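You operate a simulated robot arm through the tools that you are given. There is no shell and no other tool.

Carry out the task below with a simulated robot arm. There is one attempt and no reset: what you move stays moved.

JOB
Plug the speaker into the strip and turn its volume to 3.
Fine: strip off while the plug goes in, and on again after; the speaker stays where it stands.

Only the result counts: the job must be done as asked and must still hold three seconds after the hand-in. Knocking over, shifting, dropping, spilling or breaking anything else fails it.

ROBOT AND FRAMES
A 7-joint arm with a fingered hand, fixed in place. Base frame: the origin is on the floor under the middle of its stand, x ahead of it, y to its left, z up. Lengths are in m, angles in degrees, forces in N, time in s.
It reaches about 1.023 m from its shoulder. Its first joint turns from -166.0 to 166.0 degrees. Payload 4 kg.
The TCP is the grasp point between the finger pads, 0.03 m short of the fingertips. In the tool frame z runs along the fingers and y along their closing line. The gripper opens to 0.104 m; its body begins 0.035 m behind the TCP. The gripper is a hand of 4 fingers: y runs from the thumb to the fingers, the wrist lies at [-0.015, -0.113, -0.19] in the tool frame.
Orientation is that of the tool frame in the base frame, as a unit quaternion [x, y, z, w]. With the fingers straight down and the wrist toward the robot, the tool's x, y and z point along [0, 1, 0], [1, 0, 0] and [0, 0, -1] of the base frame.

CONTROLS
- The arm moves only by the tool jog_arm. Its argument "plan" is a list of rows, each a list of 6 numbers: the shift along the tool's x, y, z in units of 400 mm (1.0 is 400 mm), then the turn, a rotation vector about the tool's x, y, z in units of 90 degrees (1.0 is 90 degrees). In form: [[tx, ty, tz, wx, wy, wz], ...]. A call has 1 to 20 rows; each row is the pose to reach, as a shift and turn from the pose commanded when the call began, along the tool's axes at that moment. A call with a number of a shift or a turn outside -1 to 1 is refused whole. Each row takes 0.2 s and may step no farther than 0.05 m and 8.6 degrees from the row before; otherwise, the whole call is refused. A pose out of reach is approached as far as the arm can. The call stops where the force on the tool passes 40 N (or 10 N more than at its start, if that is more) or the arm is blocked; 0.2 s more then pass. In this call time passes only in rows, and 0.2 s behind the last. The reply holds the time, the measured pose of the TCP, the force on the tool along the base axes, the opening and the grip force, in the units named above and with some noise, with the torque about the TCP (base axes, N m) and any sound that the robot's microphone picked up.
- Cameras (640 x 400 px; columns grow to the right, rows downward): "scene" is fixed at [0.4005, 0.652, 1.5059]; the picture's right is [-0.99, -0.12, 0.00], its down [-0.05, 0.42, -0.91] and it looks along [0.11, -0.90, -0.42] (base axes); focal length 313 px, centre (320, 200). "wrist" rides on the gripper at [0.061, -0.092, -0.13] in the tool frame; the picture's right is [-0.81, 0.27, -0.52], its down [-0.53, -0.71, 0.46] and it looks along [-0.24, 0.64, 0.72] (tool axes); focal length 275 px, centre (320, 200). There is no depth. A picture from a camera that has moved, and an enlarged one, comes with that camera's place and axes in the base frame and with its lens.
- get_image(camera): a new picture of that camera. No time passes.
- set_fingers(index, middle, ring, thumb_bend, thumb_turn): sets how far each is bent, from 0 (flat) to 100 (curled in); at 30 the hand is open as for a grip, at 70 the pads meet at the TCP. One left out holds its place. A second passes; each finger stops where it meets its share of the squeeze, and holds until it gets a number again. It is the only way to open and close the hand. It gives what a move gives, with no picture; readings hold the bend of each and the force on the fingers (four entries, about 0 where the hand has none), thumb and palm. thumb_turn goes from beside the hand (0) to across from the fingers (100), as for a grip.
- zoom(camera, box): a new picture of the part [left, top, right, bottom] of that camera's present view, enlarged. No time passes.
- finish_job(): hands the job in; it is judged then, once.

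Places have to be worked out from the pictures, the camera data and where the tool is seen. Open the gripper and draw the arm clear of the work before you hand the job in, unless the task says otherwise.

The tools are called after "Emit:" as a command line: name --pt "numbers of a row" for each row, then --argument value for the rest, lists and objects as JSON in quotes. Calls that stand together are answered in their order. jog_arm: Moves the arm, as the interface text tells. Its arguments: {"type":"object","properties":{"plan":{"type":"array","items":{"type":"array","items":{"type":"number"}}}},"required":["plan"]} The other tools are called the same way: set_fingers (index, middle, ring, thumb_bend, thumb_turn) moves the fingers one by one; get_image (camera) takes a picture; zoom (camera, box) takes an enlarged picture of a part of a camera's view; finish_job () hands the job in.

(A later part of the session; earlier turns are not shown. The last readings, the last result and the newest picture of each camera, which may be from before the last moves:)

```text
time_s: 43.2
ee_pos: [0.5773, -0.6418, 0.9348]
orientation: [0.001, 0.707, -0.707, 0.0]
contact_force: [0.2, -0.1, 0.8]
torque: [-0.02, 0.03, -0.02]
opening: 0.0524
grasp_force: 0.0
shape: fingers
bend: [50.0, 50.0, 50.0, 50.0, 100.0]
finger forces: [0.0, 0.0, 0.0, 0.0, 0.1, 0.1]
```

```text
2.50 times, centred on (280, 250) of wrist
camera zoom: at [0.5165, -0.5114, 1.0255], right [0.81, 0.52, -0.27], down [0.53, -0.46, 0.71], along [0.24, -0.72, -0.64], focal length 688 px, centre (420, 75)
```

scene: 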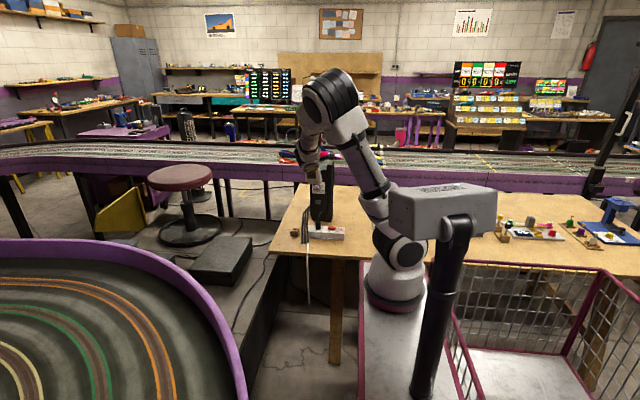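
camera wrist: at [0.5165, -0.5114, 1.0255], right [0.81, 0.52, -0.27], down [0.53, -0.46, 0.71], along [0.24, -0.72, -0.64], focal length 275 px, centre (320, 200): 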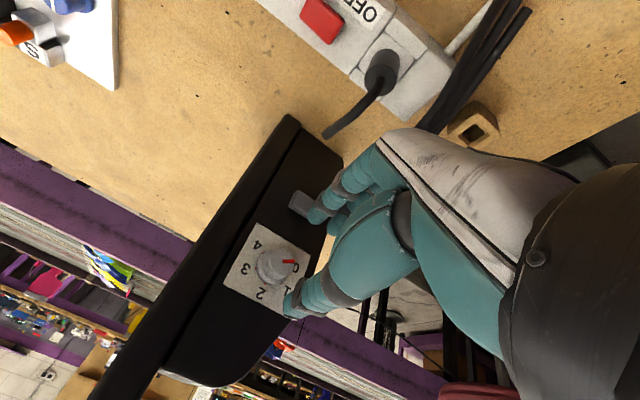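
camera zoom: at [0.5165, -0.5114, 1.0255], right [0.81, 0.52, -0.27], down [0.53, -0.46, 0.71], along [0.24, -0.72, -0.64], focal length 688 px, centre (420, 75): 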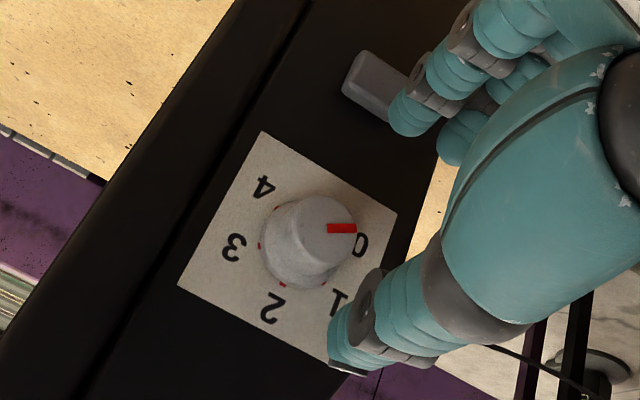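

Knob axis estimate averages (0.574, 0.922). I align and advance to y = -0.675, fingertips just short of the knob.

Emit:
jog_arm --pt "0.0075 0.0325 0.0 0 0 0" --pt "0.0075 0.0325 0.045 0 0 0" --pt "0.0075 0.0325 0.0875 0 0 0"

Emit:
zoom --camera "wrist" --box '[210, 130, 370, 330]'

Emit:
zoom --camera "scene" --box '[290, 150, 370, 240]'

```text
time_s: 44.0
ee_pos: [0.5727, -0.6749, 0.921]
orientation: [-0.001, 0.707, -0.707, 0.0]
contact_force: [0.4, -0.3, -1.3]
torque: [-0.03, -0.01, -0.01]
opening: 0.0522
grasp_force: 0.1
shape: fingers
bend: [50.0, 50.0, 50.0, 50.0, 100.0]
finger forces: [0.0, 0.0, 0.0, 0.0, 0.0, 0.0]
```

```text
2.00 times, centred on (290, 230) of wrist
camera zoom: at [0.5129, -0.5447, 1.0122], right [0.81, 0.52, -0.28], down [0.53, -0.46, 0.71], along [0.24, -0.72, -0.64], focal length 551 px, centre (380, 140)
```

zoom: 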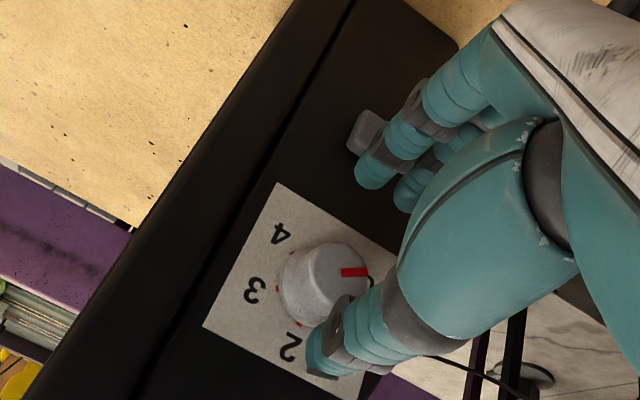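

```text
4.44 times, centred on (330, 195) of scene
camera zoom: at [0.4005, 0.652, 1.5059], right [-0.99, -0.12, 0.0], down [-0.05, 0.42, -0.91], along [0.11, -0.9, -0.42], focal length 1390 px, centre (276, 222)
```

zoom: 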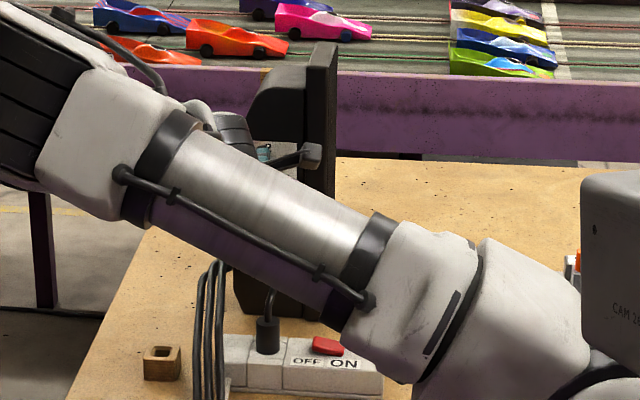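

Knob front centre reads (0.5744, 0.923), within 2 mm of the TCP axis. I advance 25 mm to bring the pads around the knob without touching the panel.

Emit:
jog_arm --pt "-0.0025 -0.0025 0.02 0 0 0" --pt "-0.0025 -0.0025 0.04 0 0 0" --pt "-0.0025 -0.0025 0.055 0 0 0" --pt "-0.0025 -0.0025 0.065 0 0 0"

Emit:
zoom --camera "wrist" --box '[210, 130, 370, 330]'

```text
time_s: 45.0
ee_pos: [0.5734, -0.7017, 0.9206]
orientation: [0.0, 0.707, -0.707, 0.0]
contact_force: [1.1, 3.8, 0.3]
torque: [0.13, -0.02, 0.06]
opening: 0.0525
grasp_force: 1.7
shape: fingers
bend: [50.0, 50.0, 50.0, 50.0, 100.0]
finger forces: [0.1, 4.0, 0.0, 0.0, 0.0, 0.0]
```

```text
2.00 times, centred on (290, 230) of wrist
camera zoom: at [0.513, -0.5712, 1.0132], right [0.81, 0.52, -0.27], down [0.53, -0.46, 0.71], along [0.24, -0.72, -0.65], focal length 551 px, centre (380, 140)
```

zoom: 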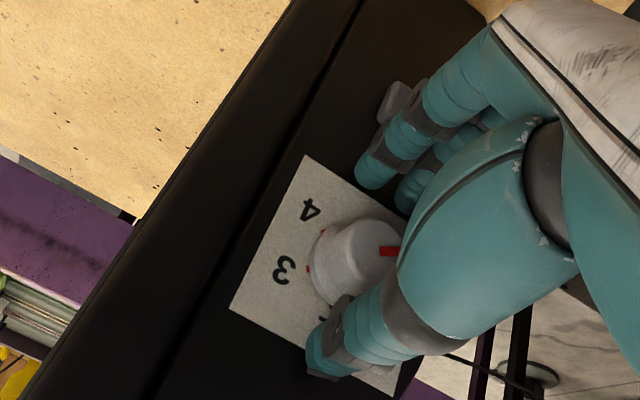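

The middle fingertip touches the panel lightly (4 N). I back off 4 mm before closing.

Emit:
jog_arm --pt "0 0 -0.011 0 0 0"

Emit:
zoom --camera "wrist" --box '[210, 130, 370, 330]'

```text
time_s: 45.4
ee_pos: [0.5731, -0.6981, 0.9222]
orientation: [0.0, -0.707, 0.707, 0.0]
contact_force: [-0.2, -0.1, 0.5]
torque: [0.01, 0.0, -0.06]
opening: 0.0524
grasp_force: 0.0
shape: fingers
bend: [50.0, 50.0, 50.0, 50.0, 100.0]
finger forces: [0.1, 0.0, 0.0, 0.0, 0.0, 0.0]
```

```text
2.00 times, centred on (290, 230) of wrist
camera zoom: at [0.5124, -0.5676, 1.0143], right [0.81, 0.52, -0.28], down [0.53, -0.46, 0.71], along [0.24, -0.72, -0.64], focal length 551 px, centre (380, 140)
```

zoom: 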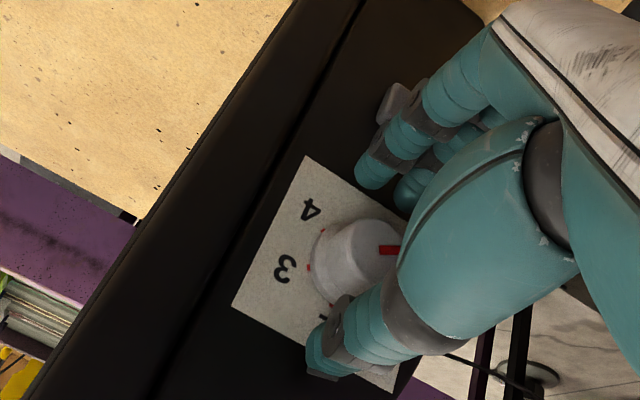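

Clear of the panel again. I close middle finger and thumb on the knob.

Emit:
set_fingers --middle 70 --thumb_bend 70

Emit:
zoom --camera "wrist" --box '[210, 130, 370, 330]'

```text
time_s: 46.4
ee_pos: [0.5734, -0.6978, 0.9228]
orientation: [0.0, 0.708, -0.707, -0.001]
contact_force: [0.2, -1.1, 5.2]
torque: [-0.13, 0.02, -0.02]
opening: 0.0382
grasp_force: 4.8
shape: fingers
bend: [50.0, 67.0, 50.0, 63.0, 100.0]
finger forces: [0.1, 2.3, 0.0, 0.1, 7.5, 0.0]
```

```text
2.00 times, centred on (290, 230) of wrist
camera zoom: at [0.5125, -0.5674, 1.0144], right [0.81, 0.52, -0.28], down [0.53, -0.46, 0.71], along [0.24, -0.72, -0.64], focal length 551 px, centre (380, 140)
```

zoom: 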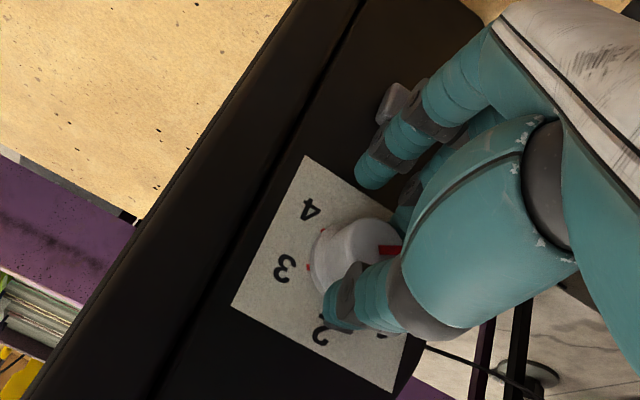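

Thumb meets the knob earlier than the finger: the knob axis is about 2.5 mm higher than the TCP. I raise the hand by 2.5 mm to balance.

Emit:
jog_arm --pt "0 -0.003 0 0 0 0" --pt "0 -0.006 0 0 0 0"

Emit:
set_fingers --middle 76 --thumb_bend 76

Emit:
zoom --camera "wrist" --box '[210, 130, 370, 330]'

```text
time_s: 47.0
ee_pos: [0.5735, -0.6966, 0.9244]
orientation: [-0.001, 0.707, -0.707, 0.0]
contact_force: [0.3, -2.3, 0.9]
torque: [-0.01, -0.02, 0.01]
opening: 0.0365
grasp_force: 4.3
shape: fingers
bend: [50.0, 67.0, 50.0, 63.0, 100.0]
finger forces: [0.0, 3.4, 0.1, 0.1, 5.0, 0.0]
```

```text
time_s: 48.0
ee_pos: [0.5742, -0.6979, 0.9246]
orientation: [0.0, -0.707, 0.707, 0.0]
contact_force: [4.5, -0.8, 6.4]
torque: [-0.23, -0.03, 0.11]
opening: 0.0345
grasp_force: 13.1
shape: fingers
bend: [50.0, 72.0, 50.0, 66.0, 100.0]
finger forces: [0.0, 11.2, 0.0, 0.0, 14.2, 0.0]
```

```text
2.00 times, centred on (290, 230) of wrist
camera zoom: at [0.5129, -0.5671, 1.0166], right [0.81, 0.52, -0.28], down [0.53, -0.46, 0.71], along [0.24, -0.72, -0.64], focal length 551 px, centre (380, 140)
```

zoom: 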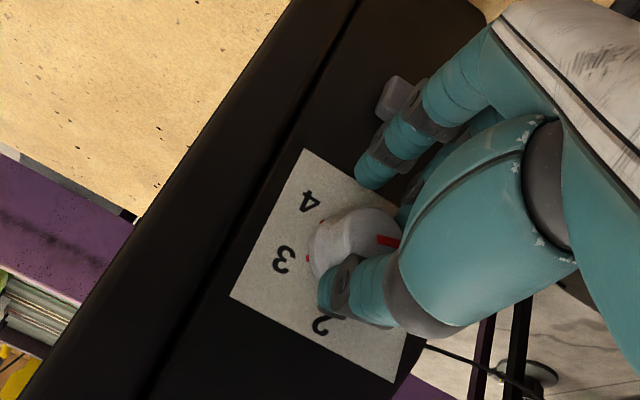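

Forces are not square yet (4.5 N in x, 6 N in z). I zoom closer to see how the knob lies between thumb and finger.

Emit:
zoom --camera "wrist" --box '[250, 190, 340, 280]'

```text
4.44 times, centred on (295, 235) of wrist
camera zoom: at [0.5129, -0.5671, 1.0166], right [0.81, 0.52, -0.28], down [0.53, -0.46, 0.71], along [0.24, -0.72, -0.64], focal length 1224 px, centre (431, 44)
```

zoom: 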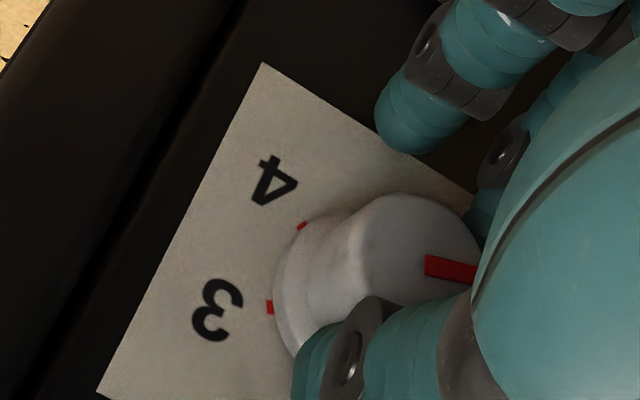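

The knob centre reads (0.575, 0.921) against the TCP at (0.574, 0.925). I relieve the side load with a small shift (+1.5 mm x, +1.5 mm z) and check the forces before twisting.

Emit:
jog_arm --pt "-0.002 -0.002 0 0 0 0" --pt "-0.004 -0.004 0 0 0 0"

```text
time_s: 48.6
ee_pos: [0.5744, -0.6985, 0.9259]
orientation: [0.0, 0.707, -0.707, 0.0]
contact_force: [1.5, -2.2, 3.7]
torque: [-0.12, 0.02, 0.0]
opening: 0.0335
grasp_force: 11.8
shape: fingers
bend: [50.0, 72.0, 50.0, 67.0, 100.0]
finger forces: [0.0, 10.2, 0.0, 0.0, 11.9, 0.0]
```

Forces dropped. One more 1.5 mm up.

Emit:
jog_arm --pt "0 -0.004 0 0 0 0"

Emit:
zoom --camera "wrist" --box '[250, 190, 340, 280]'

```text
time_s: 49.0
ee_pos: [0.5756, -0.6978, 0.9274]
orientation: [0.0, -0.707, 0.708, 0.0]
contact_force: [2.9, -1.9, 0.9]
torque: [-0.01, 0.04, 0.11]
opening: 0.0325
grasp_force: 11.8
shape: fingers
bend: [50.0, 73.0, 50.0, 68.0, 99.0]
finger forces: [0.0, 12.1, 0.1, 0.0, 11.3, 0.0]
```

```text
4.44 times, centred on (295, 235) of wrist
camera zoom: at [0.5141, -0.567, 1.0188], right [0.81, 0.52, -0.27], down [0.53, -0.46, 0.71], along [0.24, -0.72, -0.65], focal length 1224 px, centre (431, 44)
```

zoom: 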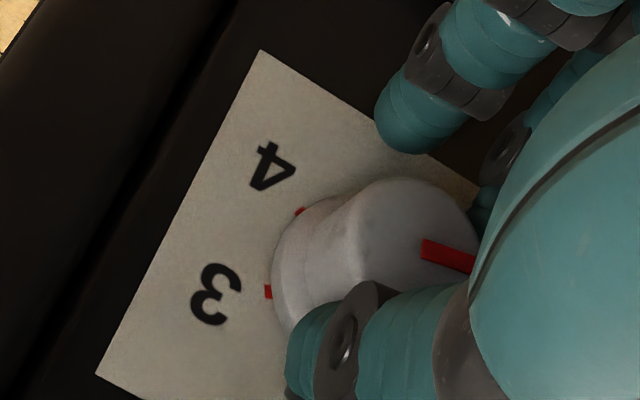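

Balanced now (about 12 N each, net under 4 N), and the pointer already followed a few degrees. I twist +30° about the knob axis (clockwise seen from the front), moving the TCP on the matching small arc.

Emit:
jog_arm --pt "0.002 0.0001 0 0 0 0.0833" --pt "0.004 0.0005 0 0 0 0.1667" --pt "0.0059 0.0012 0 0 0 0.25" --pt "0.0078 0.0021 0 0 0 0.3333"

Emit:
zoom --camera "wrist" --box '[230, 180, 350, 300]'

Emit:
zoom --camera "scene" --box '[290, 150, 370, 240]'

```text
time_s: 50.0
ee_pos: [0.5722, -0.6973, 0.9284]
orientation: [-0.183, -0.683, 0.683, -0.183]
contact_force: [4.2, 0.9, 7.1]
torque: [-0.22, 0.0, 0.09]
opening: 0.0324
grasp_force: 14.8
shape: fingers
bend: [50.0, 73.0, 50.0, 68.0, 99.0]
finger forces: [0.0, 15.0, 0.0, 0.1, 13.6, 0.0]
```

```text
3.33 times, centred on (290, 240) of wrist
camera zoom: at [0.473, -0.5667, 0.9762], right [0.84, 0.52, 0.17], down [0.1, -0.45, 0.88], along [0.53, -0.73, -0.43], focal length 918 px, centre (420, 67)
```

zoom: 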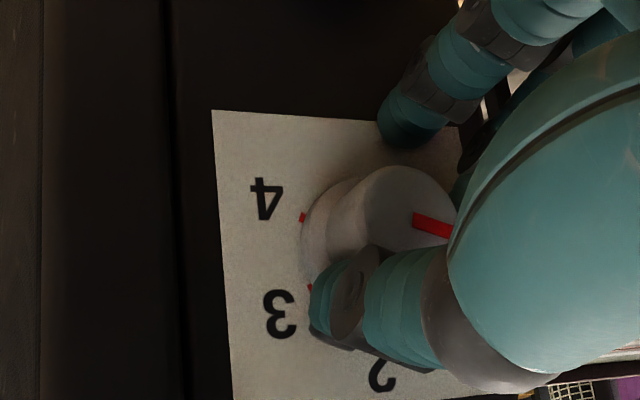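

```text
4.44 times, centred on (330, 195) of scene
camera zoom: at [0.4005, 0.652, 1.5059], right [-0.99, -0.12, 0.0], down [-0.05, 0.42, -0.91], along [0.11, -0.9, -0.42], focal length 1390 px, centre (276, 222)
```

zoom: 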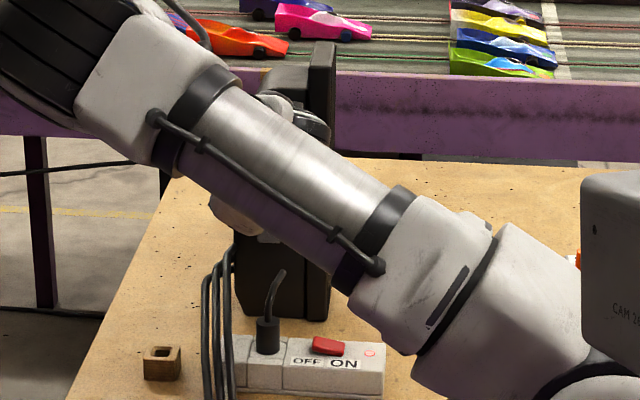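

The pointer turned with the hand, no slip, and the knob holds its place between the pads. I continue another 30°, with a slight relief offset.

Emit:
jog_arm --pt "-0.0009 -0.0009 0 0 0 0.0833" --pt "0.0012 -0.0004 0 0 0 0.1667" --pt "0.0032 0.0002 0 0 0 0.25" --pt "0.0051 0.0012 0 0 0 0.3333"

Emit:
zoom --camera "wrist" --box '[230, 180, 350, 300]'

```text
time_s: 51.0
ee_pos: [0.5701, -0.6963, 0.9272]
orientation: [-0.353, -0.612, 0.613, -0.354]
contact_force: [3.7, 1.5, 13.8]
torque: [-0.36, 0.01, 0.08]
opening: 0.0342
grasp_force: 16.2
shape: fingers
bend: [50.0, 73.0, 50.0, 67.0, 100.0]
finger forces: [0.0, 17.9, 0.0, 0.0, 14.3, 0.0]
```

```text
3.33 times, centred on (290, 240) of wrist
camera zoom: at [0.4607, -0.5667, 0.919], right [0.64, 0.52, 0.56], down [-0.35, -0.45, 0.82], along [0.68, -0.73, -0.11], focal length 918 px, centre (420, 67)
```

zoom: 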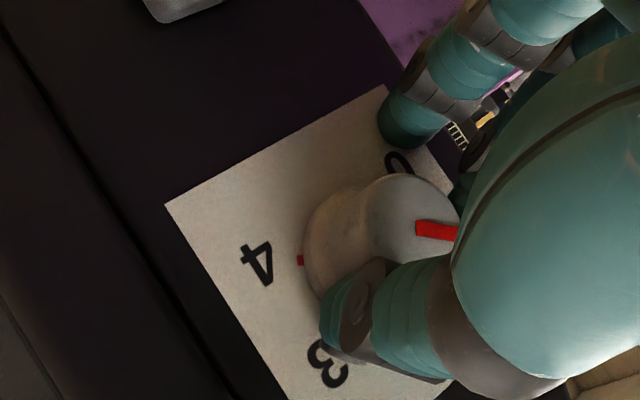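

Pointer is at about "1" now (computed -55° from top), with the lateral load growing (14 N), so the rotation centre is closer to the TCP than assumed. I relieve by shifting back toward the original spot.

Emit:
jog_arm --pt "-0.0036 0.0037 0 0 0 0" --pt "-0.0072 0.0074 0 0 0 0"

Emit:
zoom --camera "wrist" --box '[230, 180, 350, 300]'

```text
time_s: 51.6
ee_pos: [0.5734, -0.6984, 0.9274]
orientation: [-0.353, -0.613, 0.613, -0.353]
contact_force: [-4.7, 2.4, 7.6]
torque: [-0.14, 0.07, -0.17]
opening: 0.0354
grasp_force: 12.5
shape: fingers
bend: [50.0, 73.0, 50.0, 66.0, 100.0]
finger forces: [0.0, 10.5, 0.1, 0.1, 15.1, 0.0]
```

```text
3.33 times, centred on (290, 240) of wrist
camera zoom: at [0.4641, -0.5666, 0.9198], right [0.64, 0.52, 0.56], down [-0.35, -0.46, 0.82], along [0.68, -0.73, -0.11], focal length 918 px, centre (420, 67)
```

zoom: 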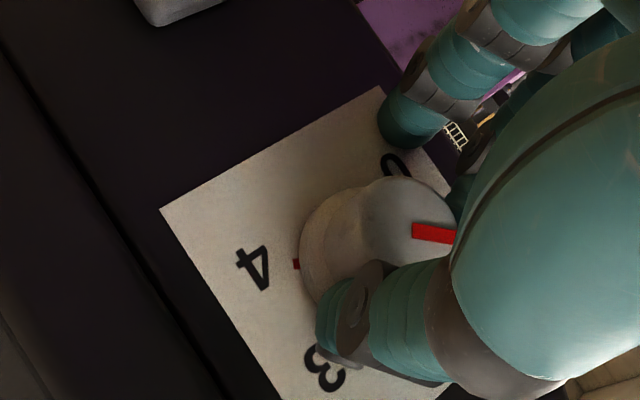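

The zero-load point at this roll is about (0.572, 0.930), giving a knob axis near (0.5726, 0.9243). I continue the twist to the full 90° along that corrected arc.

Emit:
jog_arm --pt "0.0002 -0.004 0 0 0 0.0833" --pt "0.0006 -0.0065 0 0 0 0.1667" --pt "0.001 -0.0088 0 0 0 0.25" --pt "0.0015 -0.0107 0 0 0 0.3333"

Emit:
zoom --camera "wrist" --box '[230, 180, 350, 300]'

Emit:
get_image --camera "wrist"

```text
time_s: 52.6
ee_pos: [0.5698, -0.6972, 0.9284]
orientation: [0.501, 0.5, -0.5, 0.5]
contact_force: [-3.3, 3.2, 3.0]
torque: [-0.06, 0.0, -0.07]
opening: 0.0329
grasp_force: 12.6
shape: fingers
bend: [50.0, 73.0, 50.0, 68.0, 99.0]
finger forces: [0.0, 12.2, 0.0, 0.0, 12.3, 0.0]
```

```text
3.33 times, centred on (290, 240) of wrist
camera zoom: at [0.4792, -0.5666, 0.8668], right [0.27, 0.52, 0.81], down [-0.71, -0.46, 0.53], along [0.64, -0.72, 0.25], focal length 918 px, centre (420, 67)
```

zoom: 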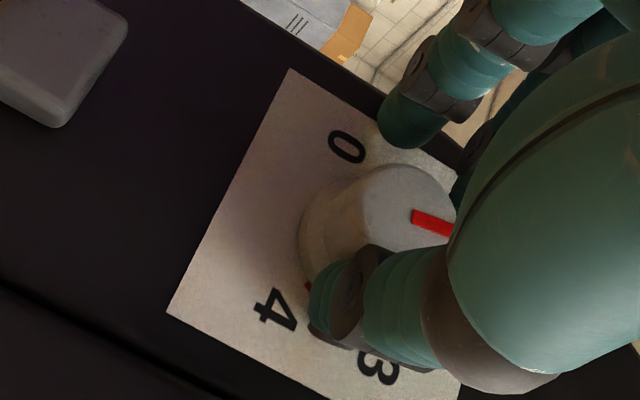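

```text
taken
camera wrist: at [0.4792, -0.5666, 0.8668], right [0.27, 0.52, 0.81], down [-0.71, -0.46, 0.53], along [0.64, -0.72, 0.25], focal length 275 px, centre (320, 200)
```

wrist: 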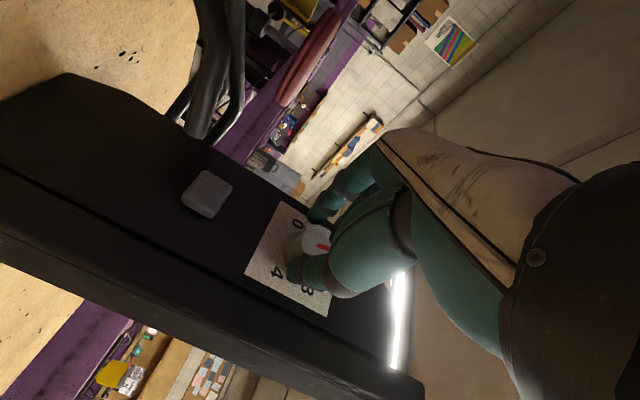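

Low forces, and the pointer now reads close to "2". I open the fingers and back straight out to look at the dial.

Emit:
set_fingers --index 50 --middle 50 --ring 50 --thumb_bend 50

Emit:
jog_arm --pt "0 0 -0.04 0 0 0" --pt "0 0 -0.09 0 0 0" --pt "0 -0.05 -0.15 0 0 0"

Emit:
get_image --camera "wrist"

Emit:
get_image --camera "scene"

```text
time_s: 53.6
ee_pos: [0.5709, -0.6973, 0.9271]
orientation: [-0.5, -0.499, 0.501, -0.5]
contact_force: [1.7, 2.8, 1.0]
torque: [-0.01, 0.01, 0.1]
opening: 0.0492
grasp_force: 2.5
shape: fingers
bend: [50.0, 51.0, 50.0, 52.0, 100.0]
finger forces: [0.0, 2.2, 0.0, 0.0, 1.9, 0.1]
```

```text
time_s: 54.4
ee_pos: [0.5511, -0.6381, 0.9295]
orientation: [0.5, 0.5, -0.5, 0.5]
contact_force: [-1.1, -0.2, 0.0]
torque: [0.01, 0.01, 0.02]
opening: 0.0517
grasp_force: 0.1
shape: fingers
bend: [50.0, 50.0, 50.0, 50.0, 100.0]
finger forces: [0.1, 0.0, 0.0, 0.0, 0.0, 0.0]
```

```text
taken
camera wrist: at [0.4594, -0.5077, 0.8686], right [0.28, 0.52, 0.81], down [-0.71, -0.45, 0.53], along [0.64, -0.73, 0.24], focal length 275 px, centre (320, 200)
```

wrist: 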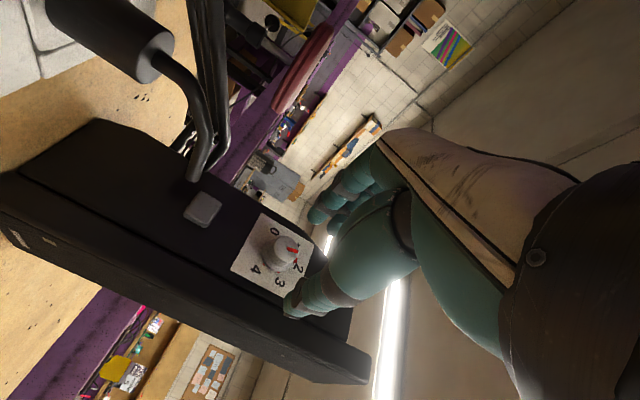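

```text
taken
```

scene: 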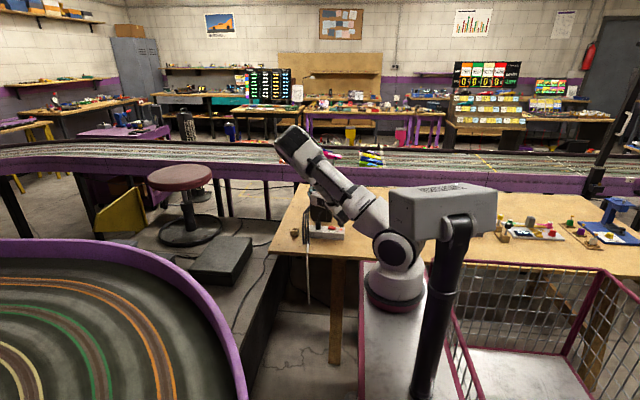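

I zoom on the dial to read the pointer.

Emit:
zoom --camera "wrist" --box '[220, 200, 340, 310]'

Emit:
zoom --camera "scene" --box '[285, 170, 365, 245]'

```text
3.64 times, centred on (280, 255) of wrist
camera zoom: at [0.4594, -0.5077, 0.8686], right [0.28, 0.52, 0.81], down [-0.71, -0.45, 0.53], along [0.64, -0.73, 0.24], focal length 1001 px, centre (466, 0)
```

zoom: 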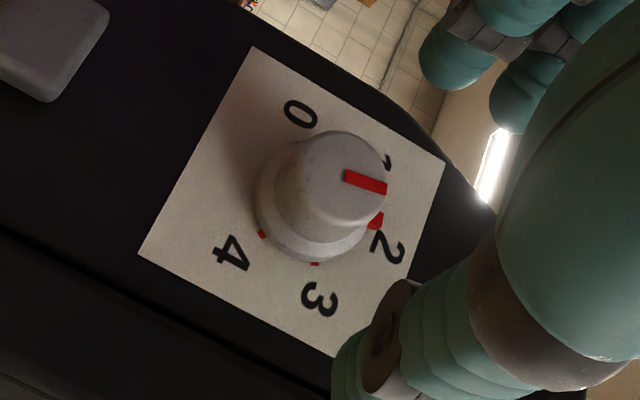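

```text
5.33 times, centred on (325, 208) of scene
camera zoom: at [0.4005, 0.652, 1.5059], right [-0.99, -0.12, 0.0], down [-0.05, 0.42, -0.91], along [0.11, -0.9, -0.42], focal length 1667 px, centre (293, 160)
```

zoom: 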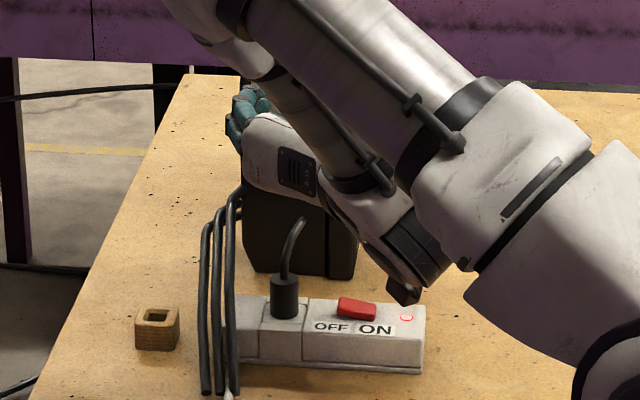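

The pointer stands roughly 13° short of "2", so about 73° remain to "3". I roll the hand back to 15° while staying in front of the knob.

Emit:
jog_arm --pt "0 0.006 0 0 0 -0.0833" --pt "0 0.0125 0 0 0 -0.1667" --pt "0 0.019 0 0 0 -0.25" --pt "0 0.025 0 0 0 -0.3333" --pt "0 0.031 0 0 0 -0.4167" --pt "0 0.0375 0 0 0 -0.5" --pt "0 0.044 0 0 0 -0.5833" --pt "0 0.05 0 0 0 -0.6667" --pt "0 0.056 0 0 0 -0.75" --pt "0 0.0625 0 0 0 -0.8333"

Emit:
zoom --camera "wrist" --box '[200, 150, 360, 330]'

Emit:
zoom --camera "scene" --box '[285, 150, 365, 245]'

```text
time_s: 56.6
ee_pos: [0.5752, -0.6394, 0.9284]
orientation: [-0.091, -0.701, 0.701, -0.091]
contact_force: [-0.2, 0.2, 0.0]
torque: [-0.02, 0.04, -0.01]
opening: 0.0516
grasp_force: 0.0
shape: fingers
bend: [50.0, 50.0, 50.0, 50.0, 100.0]
finger forces: [0.1, 0.0, 0.1, 0.1, 0.0, 0.0]
```

```text
2.22 times, centred on (280, 240) of wrist
camera zoom: at [0.493, -0.5071, 1.0021], right [0.85, 0.52, -0.06], down [0.33, -0.46, 0.83], along [0.4, -0.73, -0.56], focal length 612 px, centre (409, 111)
```

zoom: 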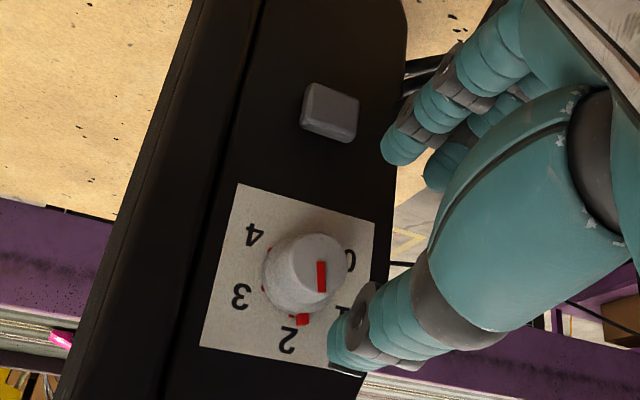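

```text
4.21 times, centred on (325, 198) of scene
camera zoom: at [0.4005, 0.652, 1.5059], right [-0.99, -0.12, 0.0], down [-0.05, 0.42, -0.91], along [0.11, -0.9, -0.42], focal length 1316 px, centre (299, 210)
```

zoom: 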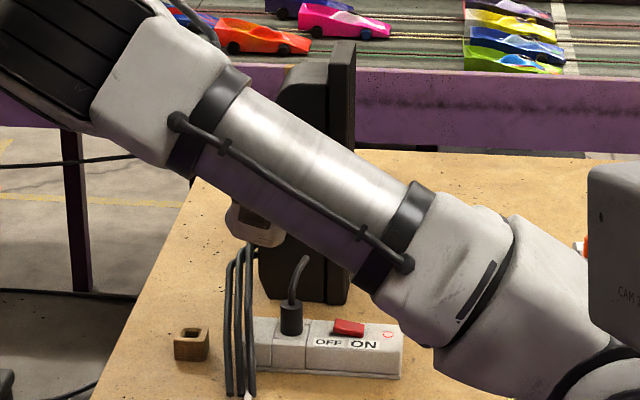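

The pointer's base mark sits about 15° before "2". I advance to the knob again at the zero-load position found before.

Emit:
jog_arm --pt "0 0 0.05 0 0 0" --pt "0 0 0.1 0 0 0" --pt "0 0 0.125 0 0 0" --pt "0 0 0.144 0 0 0"

Emit:
zoom --camera "wrist" --box '[230, 170, 350, 300]'

```text
time_s: 57.6
ee_pos: [0.5764, -0.6945, 0.9283]
orientation: [0.092, 0.701, -0.701, 0.091]
contact_force: [-0.2, 0.5, -0.5]
torque: [-0.05, -0.02, 0.01]
opening: 0.0517
grasp_force: 0.1
shape: fingers
bend: [50.0, 50.0, 50.0, 50.0, 100.0]
finger forces: [0.0, 0.1, 0.0, 0.0, 0.1, 0.1]
```

```text
3.08 times, centred on (290, 235) of wrist
camera zoom: at [0.4937, -0.5646, 1.0015], right [0.85, 0.52, -0.06], down [0.33, -0.46, 0.83], along [0.4, -0.72, -0.56], focal length 847 px, centre (412, 92)
```

zoom: 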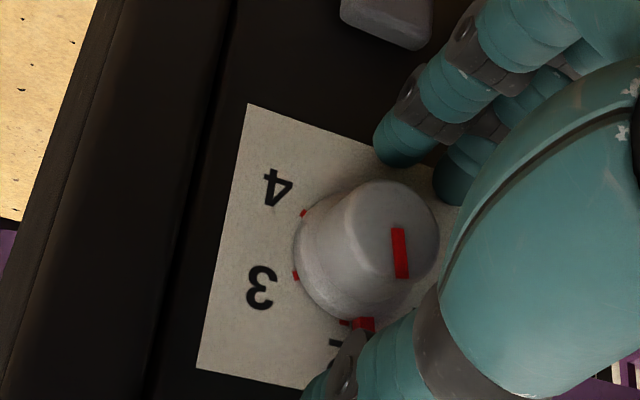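

Good clearance on both sides. I close middle finger and thumb on the knob again.

Emit:
set_fingers --middle 74 --thumb_bend 74

Emit:
zoom --camera "wrist" --box '[230, 170, 350, 300]'

```text
time_s: 58.6
ee_pos: [0.5773, -0.6954, 0.9293]
orientation: [-0.092, -0.701, 0.701, -0.092]
contact_force: [5.2, -2.0, 6.6]
torque: [-0.16, -0.01, 0.06]
opening: 0.0318
grasp_force: 7.5
shape: fingers
bend: [50.0, 73.0, 50.0, 67.0, 100.0]
finger forces: [0.0, 6.2, 0.1, 0.0, 8.8, 0.0]
```

```text
3.08 times, centred on (290, 235) of wrist
camera zoom: at [0.494, -0.5645, 1.0018], right [0.85, 0.52, -0.06], down [0.33, -0.46, 0.83], along [0.4, -0.72, -0.56], focal length 847 px, centre (412, 92)
```

zoom: 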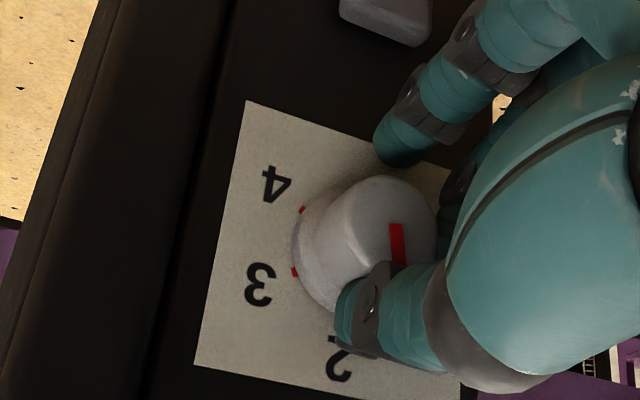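

Net load is (5, -2, 7) N; I relieve with about +1.5 mm x and +2 mm z, then squeeze a bit more.

Emit:
jog_arm --pt "-0.0025 -0.0019 0 0 0 0" --pt "-0.005 -0.0038 0 0 0 0"

Emit:
set_fingers --middle 77 --thumb_bend 77

Emit:
zoom --camera "wrist" --box '[230, 170, 350, 300]'

```text
time_s: 59.2
ee_pos: [0.5774, -0.6955, 0.9316]
orientation: [0.092, 0.701, -0.701, 0.092]
contact_force: [1.5, -1.9, 5.1]
torque: [-0.11, -0.01, 0.01]
opening: 0.0304
grasp_force: 4.7
shape: fingers
bend: [50.0, 73.0, 50.0, 68.0, 100.0]
finger forces: [0.0, 3.5, 0.0, 0.0, 6.2, 0.1]
```

```text
time_s: 60.2
ee_pos: [0.5772, -0.6947, 0.9311]
orientation: [-0.092, -0.701, 0.701, -0.093]
contact_force: [0.4, -2.2, 10.2]
torque: [-0.19, 0.03, 0.01]
opening: 0.0293
grasp_force: 5.9
shape: fingers
bend: [50.0, 77.0, 50.0, 69.0, 100.0]
finger forces: [0.1, 0.0, 0.0, 0.0, 11.5, 0.0]
```

```text
3.08 times, centred on (290, 235) of wrist
camera zoom: at [0.4948, -0.5641, 1.0038], right [0.85, 0.52, -0.06], down [0.33, -0.46, 0.83], along [0.4, -0.72, -0.56], focal length 847 px, centre (412, 92)
```

zoom: 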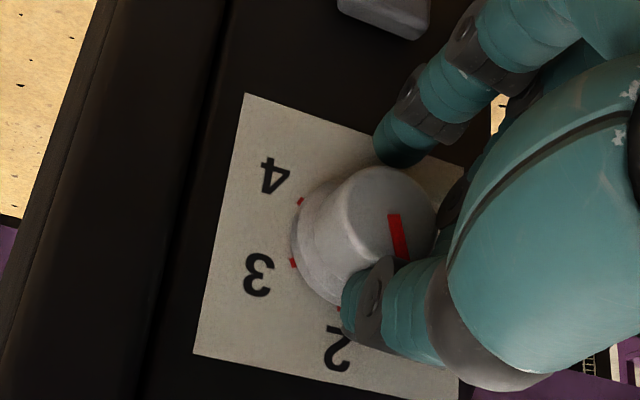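

The middle finger slid off the knob's side (0 N): the knob lies about 6 mm toward the index side, and my relief shifts made that worse. I reopen, shift the hand toward -x to centre on the knob, and will close again.

Emit:
set_fingers --middle 50 --thumb_bend 50

Emit:
jog_arm --pt "0.0084 0.0032 0 0 0 0" --pt "0.0168 0.0064 0 0 0 0"

Emit:
zoom --camera "wrist" --box '[230, 170, 350, 300]'

```text
time_s: 61.2
ee_pos: [0.5776, -0.6941, 0.9303]
orientation: [-0.092, -0.701, 0.701, -0.092]
contact_force: [-0.5, 0.6, -0.1]
torque: [0.01, -0.02, 0.0]
opening: 0.0517
grasp_force: 0.0
shape: fingers
bend: [50.0, 50.0, 50.0, 50.0, 100.0]
finger forces: [0.0, 0.1, 0.0, 0.0, 0.0, 0.0]
```

```text
time_s: 61.8
ee_pos: [0.5715, -0.6952, 0.9266]
orientation: [0.093, 0.701, -0.701, 0.091]
contact_force: [-0.9, -0.4, -0.8]
torque: [-0.02, 0.02, 0.03]
opening: 0.0516
grasp_force: 0.1
shape: fingers
bend: [50.0, 50.0, 50.0, 50.0, 100.0]
finger forces: [0.1, 0.0, 0.0, 0.0, 0.0, 0.0]
```

```text
3.08 times, centred on (290, 235) of wrist
camera zoom: at [0.4885, -0.5645, 0.999], right [0.85, 0.52, -0.06], down [0.33, -0.46, 0.83], along [0.4, -0.72, -0.56], focal length 847 px, centre (412, 92)
```

zoom: 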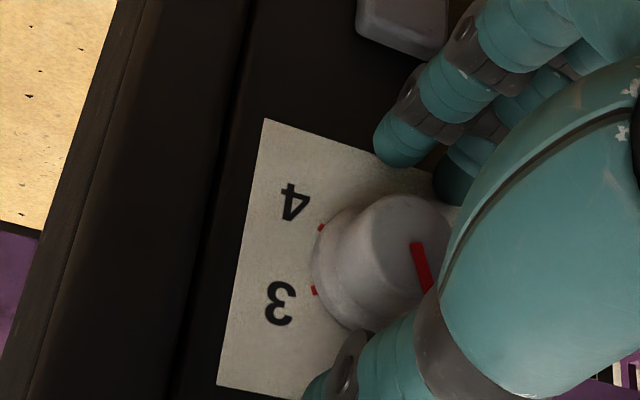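

Knob is now closer to the middle finger's line (pointer slipped back a few degrees). I close again.

Emit:
set_fingers --middle 72 --thumb_bend 72

Emit:
zoom --camera "wrist" --box '[230, 170, 350, 300]'

```text
time_s: 62.8
ee_pos: [0.5709, -0.6951, 0.9274]
orientation: [-0.092, -0.701, 0.701, -0.092]
contact_force: [1.7, -2.4, 1.0]
torque: [-0.04, -0.01, -0.02]
opening: 0.0339
grasp_force: 7.2
shape: fingers
bend: [50.0, 65.0, 50.0, 65.0, 100.0]
finger forces: [0.0, 7.0, 0.1, 0.0, 7.2, 0.0]
```

```text
3.08 times, centred on (290, 235) of wrist
camera zoom: at [0.4887, -0.5645, 0.9991], right [0.85, 0.52, -0.06], down [0.33, -0.46, 0.83], along [0.4, -0.72, -0.56], focal length 847 px, centre (412, 92)
```

zoom: 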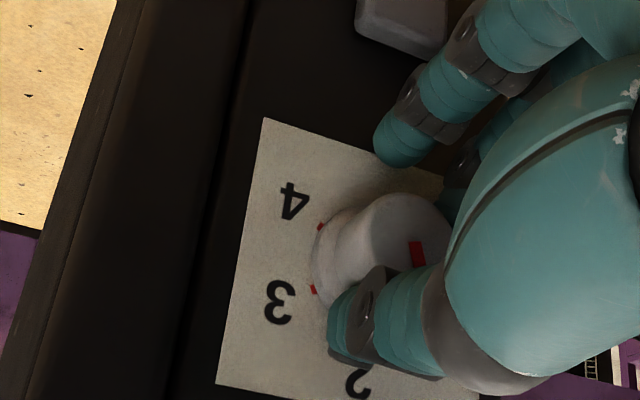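

Well centred now: bends 65/65, 7 N each, net load under 3 N — so the knob axis is at the TCP, (0.571, 0.927). I firm up slightly and twist +30° about the TCP itself.

Emit:
set_fingers --middle 75 --thumb_bend 75

Emit:
jog_arm --pt "0 0 0 0 0 0.0833" --pt "0 0 0 0 0 0.1667" --pt "0 0 0 0 0 0.25" --pt "0 0 0 0 0 0.3333"

Emit:
zoom --camera "wrist" --box '[230, 170, 350, 300]'

```text
time_s: 63.8
ee_pos: [0.572, -0.6949, 0.9266]
orientation: [0.092, 0.701, -0.701, 0.093]
contact_force: [3.6, -1.8, 4.3]
torque: [-0.14, -0.02, 0.02]
opening: 0.0336
grasp_force: 10.9
shape: fingers
bend: [50.0, 64.0, 50.0, 66.0, 100.0]
finger forces: [0.0, 10.4, 0.1, 0.1, 11.8, 0.0]
```

```text
time_s: 64.8
ee_pos: [0.5699, -0.6941, 0.926]
orientation: [-0.271, -0.653, 0.653, -0.271]
contact_force: [-0.8, -1.8, 5.4]
torque: [-0.12, 0.0, -0.05]
opening: 0.0339
grasp_force: 10.4
shape: fingers
bend: [50.0, 64.0, 50.0, 66.0, 100.0]
finger forces: [0.1, 8.8, 0.0, 0.0, 12.1, 0.1]
```

```text
3.08 times, centred on (290, 235) of wrist
camera zoom: at [0.4631, -0.5639, 0.9473], right [0.77, 0.52, 0.38], down [-0.13, -0.45, 0.88], along [0.63, -0.73, -0.28], focal length 847 px, centre (412, 92)
```

zoom: 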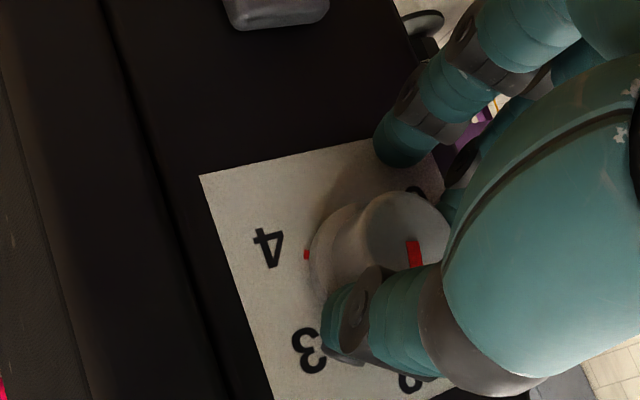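

The pointer followed with light loads. I twist another 45°.

Emit:
jog_arm --pt "-0.001 -0.001 0 0 0 0.0833" --pt "-0.0018 -0.0018 0 0 0 0.1667" --pt "-0.0018 -0.0018 0 0 0 0.25" --pt "-0.0018 -0.0018 0 0 0 0.3333" --pt "-0.0018 -0.0018 0 0 0 0.4167" --pt "-0.0018 -0.0018 0 0 0 0.5"

Emit:
zoom --camera "wrist" --box '[220, 170, 350, 310]'

Emit:
get_image --camera "wrist"

```text
time_s: 66.2
ee_pos: [0.5718, -0.6942, 0.9271]
orientation: [0.5, 0.5, -0.5, 0.5]
contact_force: [-3.6, -1.3, 0.8]
torque: [0.01, 0.02, -0.09]
opening: 0.0334
grasp_force: 10.0
shape: fingers
bend: [50.0, 65.0, 50.0, 67.0, 100.0]
finger forces: [0.0, 8.2, 0.1, 0.0, 11.6, 0.0]
```

```text
2.86 times, centred on (285, 240) of wrist
camera zoom: at [0.4799, -0.564, 0.8655], right [0.27, 0.52, 0.81], down [-0.71, -0.46, 0.53], along [0.64, -0.73, 0.24], focal length 786 px, centre (420, 86)
```

zoom: 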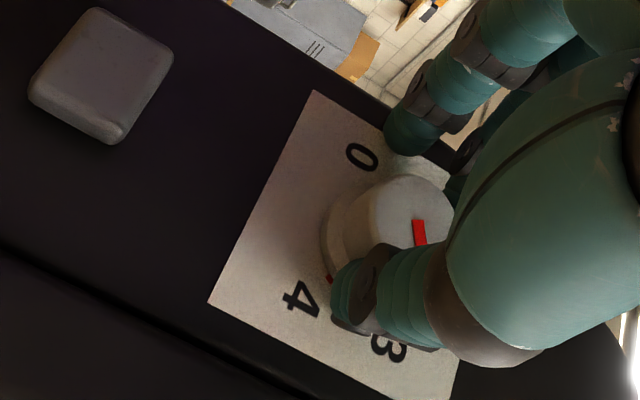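

```text
taken
camera wrist: at [0.4799, -0.564, 0.8655], right [0.27, 0.52, 0.81], down [-0.71, -0.46, 0.53], along [0.64, -0.73, 0.24], focal length 275 px, centre (320, 200)
```

wrist: 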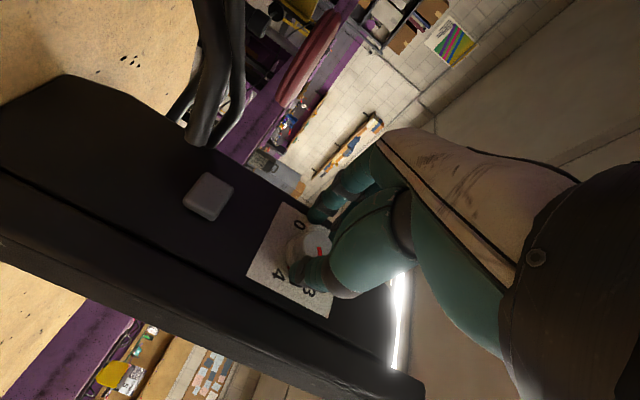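

Loads are low; pointer reads about 45–50° past top, "3" is at 60°. I twist another 15°.

Emit:
jog_arm --pt "0 0 0 0 0 0.0833" --pt "0 0 0 0 0 0.1667"

Emit:
zoom --camera "wrist" --box '[220, 170, 350, 310]'

Emit:
zoom --camera "scene" --box '[285, 150, 365, 245]'

```text
time_s: 66.8
ee_pos: [0.5716, -0.6944, 0.9265]
orientation: [0.562, 0.43, -0.43, 0.561]
contact_force: [-2.3, 1.0, -0.4]
torque: [0.08, 0.06, -0.1]
opening: 0.0329
grasp_force: 10.0
shape: fingers
bend: [50.0, 65.0, 50.0, 67.0, 100.0]
finger forces: [0.0, 8.4, 0.0, 0.0, 11.8, 0.1]
```

```text
2.86 times, centred on (285, 240) of wrist
camera zoom: at [0.4985, -0.5637, 0.8436], right [0.06, 0.52, 0.85], down [-0.83, -0.46, 0.33], along [0.56, -0.73, 0.4], focal length 786 px, centre (420, 86)
```

zoom: 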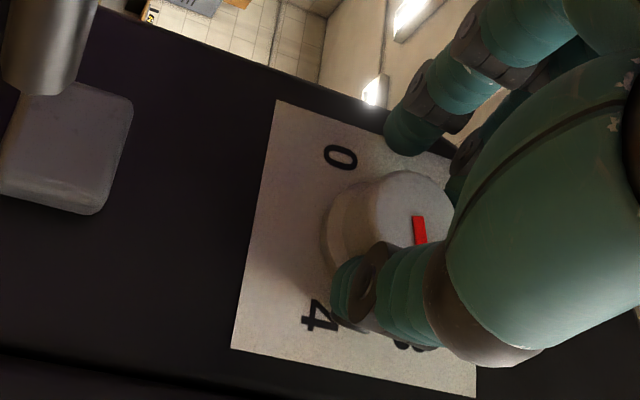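

```text
4.21 times, centred on (325, 198) of scene
camera zoom: at [0.4005, 0.652, 1.5059], right [-0.99, -0.12, 0.0], down [-0.05, 0.42, -0.91], along [0.11, -0.9, -0.42], focal length 1316 px, centre (299, 210)
```

zoom: 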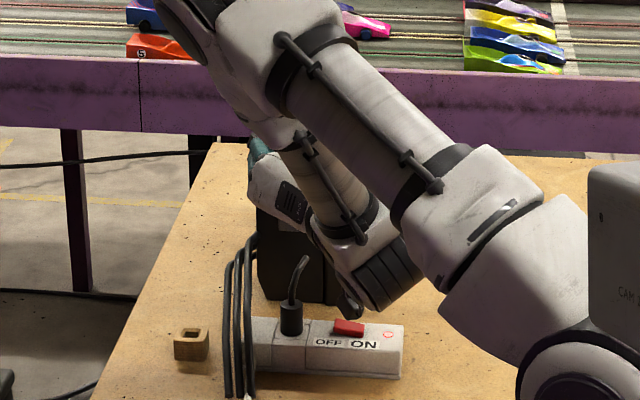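

By the label frame the pointer is now at about 59° ("3" is at 60°). I open the fingers wide enough to be free and back straight out to verify.

Emit:
set_fingers --index 46 --middle 46 --ring 46 --thumb_bend 46

Emit:
zoom --camera "wrist" --box '[220, 170, 350, 310]'

```text
time_s: 67.8
ee_pos: [0.5719, -0.695, 0.9272]
orientation: [0.561, 0.43, -0.431, 0.561]
contact_force: [3.7, 3.8, 1.0]
torque: [-0.08, 0.0, 0.22]
opening: 0.0555
grasp_force: 3.5
shape: fingers
bend: [46.0, 46.0, 46.0, 50.0, 100.0]
finger forces: [0.0, 3.3, 0.1, 0.1, 3.8, 0.1]
```

```text
2.86 times, centred on (285, 240) of wrist
camera zoom: at [0.4988, -0.5638, 0.844], right [0.06, 0.52, 0.85], down [-0.83, -0.46, 0.33], along [0.56, -0.72, 0.4], focal length 786 px, centre (420, 86)
```

zoom: 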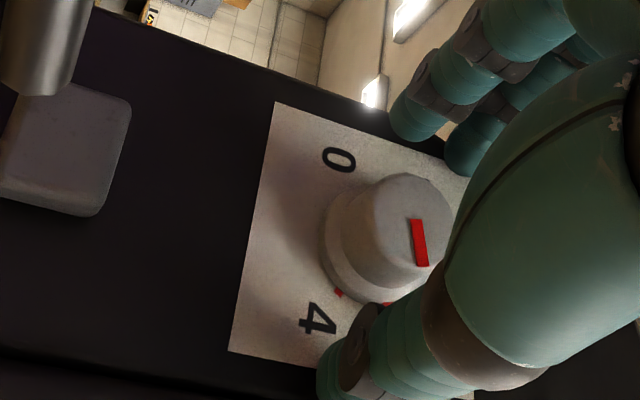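

The pointer reads about 60–64° (at "3"); fingertips only graze the panel. I back straight out and check the dial again.

Emit:
jog_arm --pt "0 0 -0.02 0 0 0" --pt "0 0 -0.06 0 0 0" --pt "0 0 -0.12 0 0 0" --pt "0 -0.05 -0.18 0 0 0"

Emit:
get_image --camera "wrist"

Emit:
zoom --camera "wrist" --box '[200, 180, 340, 310]'

```text
time_s: 68.8
ee_pos: [0.5524, -0.6228, 0.9236]
orientation: [0.561, 0.43, -0.43, 0.561]
contact_force: [1.7, 0.2, 0.4]
torque: [0.02, 0.01, 0.03]
opening: 0.0619
grasp_force: 0.1
shape: fingers
bend: [46.0, 46.0, 46.0, 46.0, 100.0]
finger forces: [0.0, 0.0, 0.0, 0.1, 0.1, 0.0]
```

```text
taken
camera wrist: at [0.4802, -0.4921, 0.8398], right [0.06, 0.52, 0.85], down [-0.83, -0.45, 0.33], along [0.56, -0.72, 0.4], focal length 275 px, centre (320, 200)
```

wrist: 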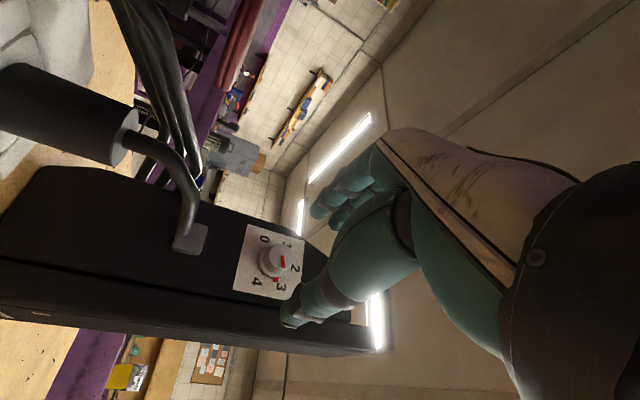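

```text
3.08 times, centred on (270, 245) of wrist
camera zoom: at [0.4802, -0.4921, 0.8398], right [0.06, 0.52, 0.85], down [-0.83, -0.45, 0.33], along [0.56, -0.72, 0.4], focal length 847 px, centre (474, 62)
```

zoom: 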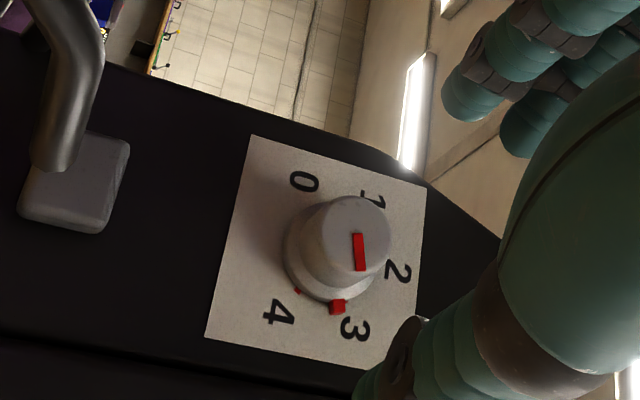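

The dial's base mark sits at "3". For a frontal check I withdraw the arm up and back so the scene camera can see the dial.

Emit:
jog_arm --pt "-0.04 -0.01 -0.08 0 0 0" --pt "-0.12 -0.03 -0.14 0 0 0" --pt "-0.2 -0.05 -0.2 0 0 0" --pt "-0.28 -0.075 -0.26 0 0 0" --pt "-0.36 -0.1 -0.31 0 0 0" --pt "-0.44 -0.12 -0.36 0 0 0"

Emit:
get_image --camera "scene"

Emit:
zoom --camera "scene" --box '[295, 165, 345, 215]'

Emit:
get_image --camera "wrist"

```text
time_s: 70.2
ee_pos: [0.4919, -0.5778, 1.095]
orientation: [0.56, 0.432, -0.431, 0.56]
contact_force: [0.5, -0.4, -0.5]
torque: [-0.05, -0.04, -0.11]
opening: 0.0621
grasp_force: 0.1
shape: fingers
bend: [46.0, 46.0, 46.0, 46.0, 100.0]
finger forces: [0.1, 0.0, 0.0, 0.0, 0.0, 0.1]
out of reach, approached as far as the arm can: row 3, 4, 5, 6
```

```text
taken
```

scene: 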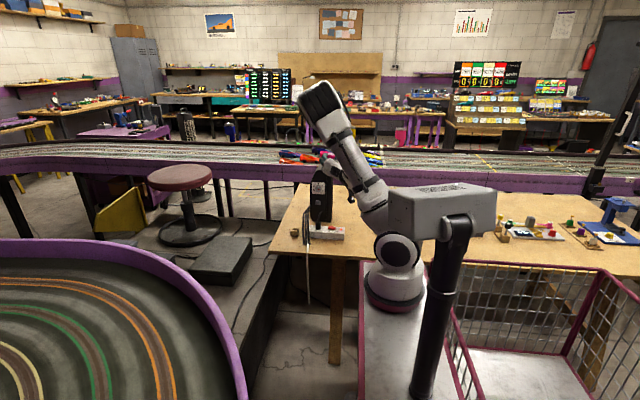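

```text
8.00 times, centred on (320, 190) of scene
camera zoom: at [0.4005, 0.652, 1.5059], right [-0.99, -0.12, 0.0], down [-0.05, 0.42, -0.91], along [0.11, -0.9, -0.42], focal length 2501 px, centre (320, 280)
```

zoom: 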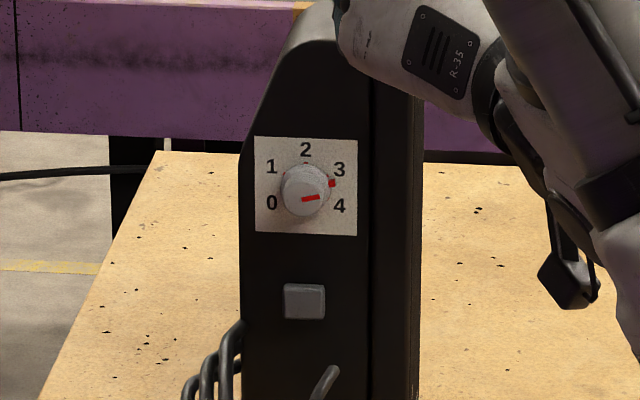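

```text
taken
camera wrist: at [0.4192, -0.4472, 1.0117], right [0.06, 0.52, 0.85], down [-0.83, -0.46, 0.33], along [0.56, -0.72, 0.4], focal length 275 px, centre (320, 200)
```

wrist: 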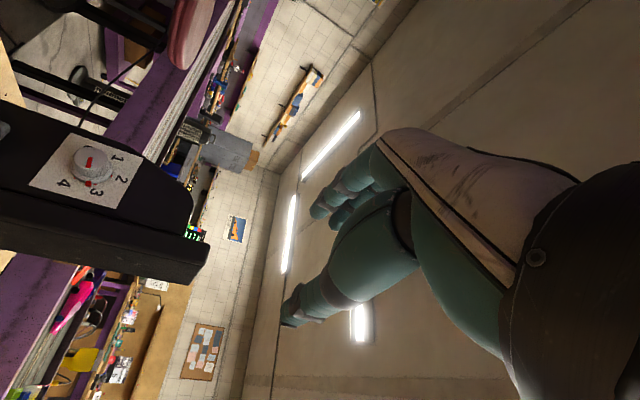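

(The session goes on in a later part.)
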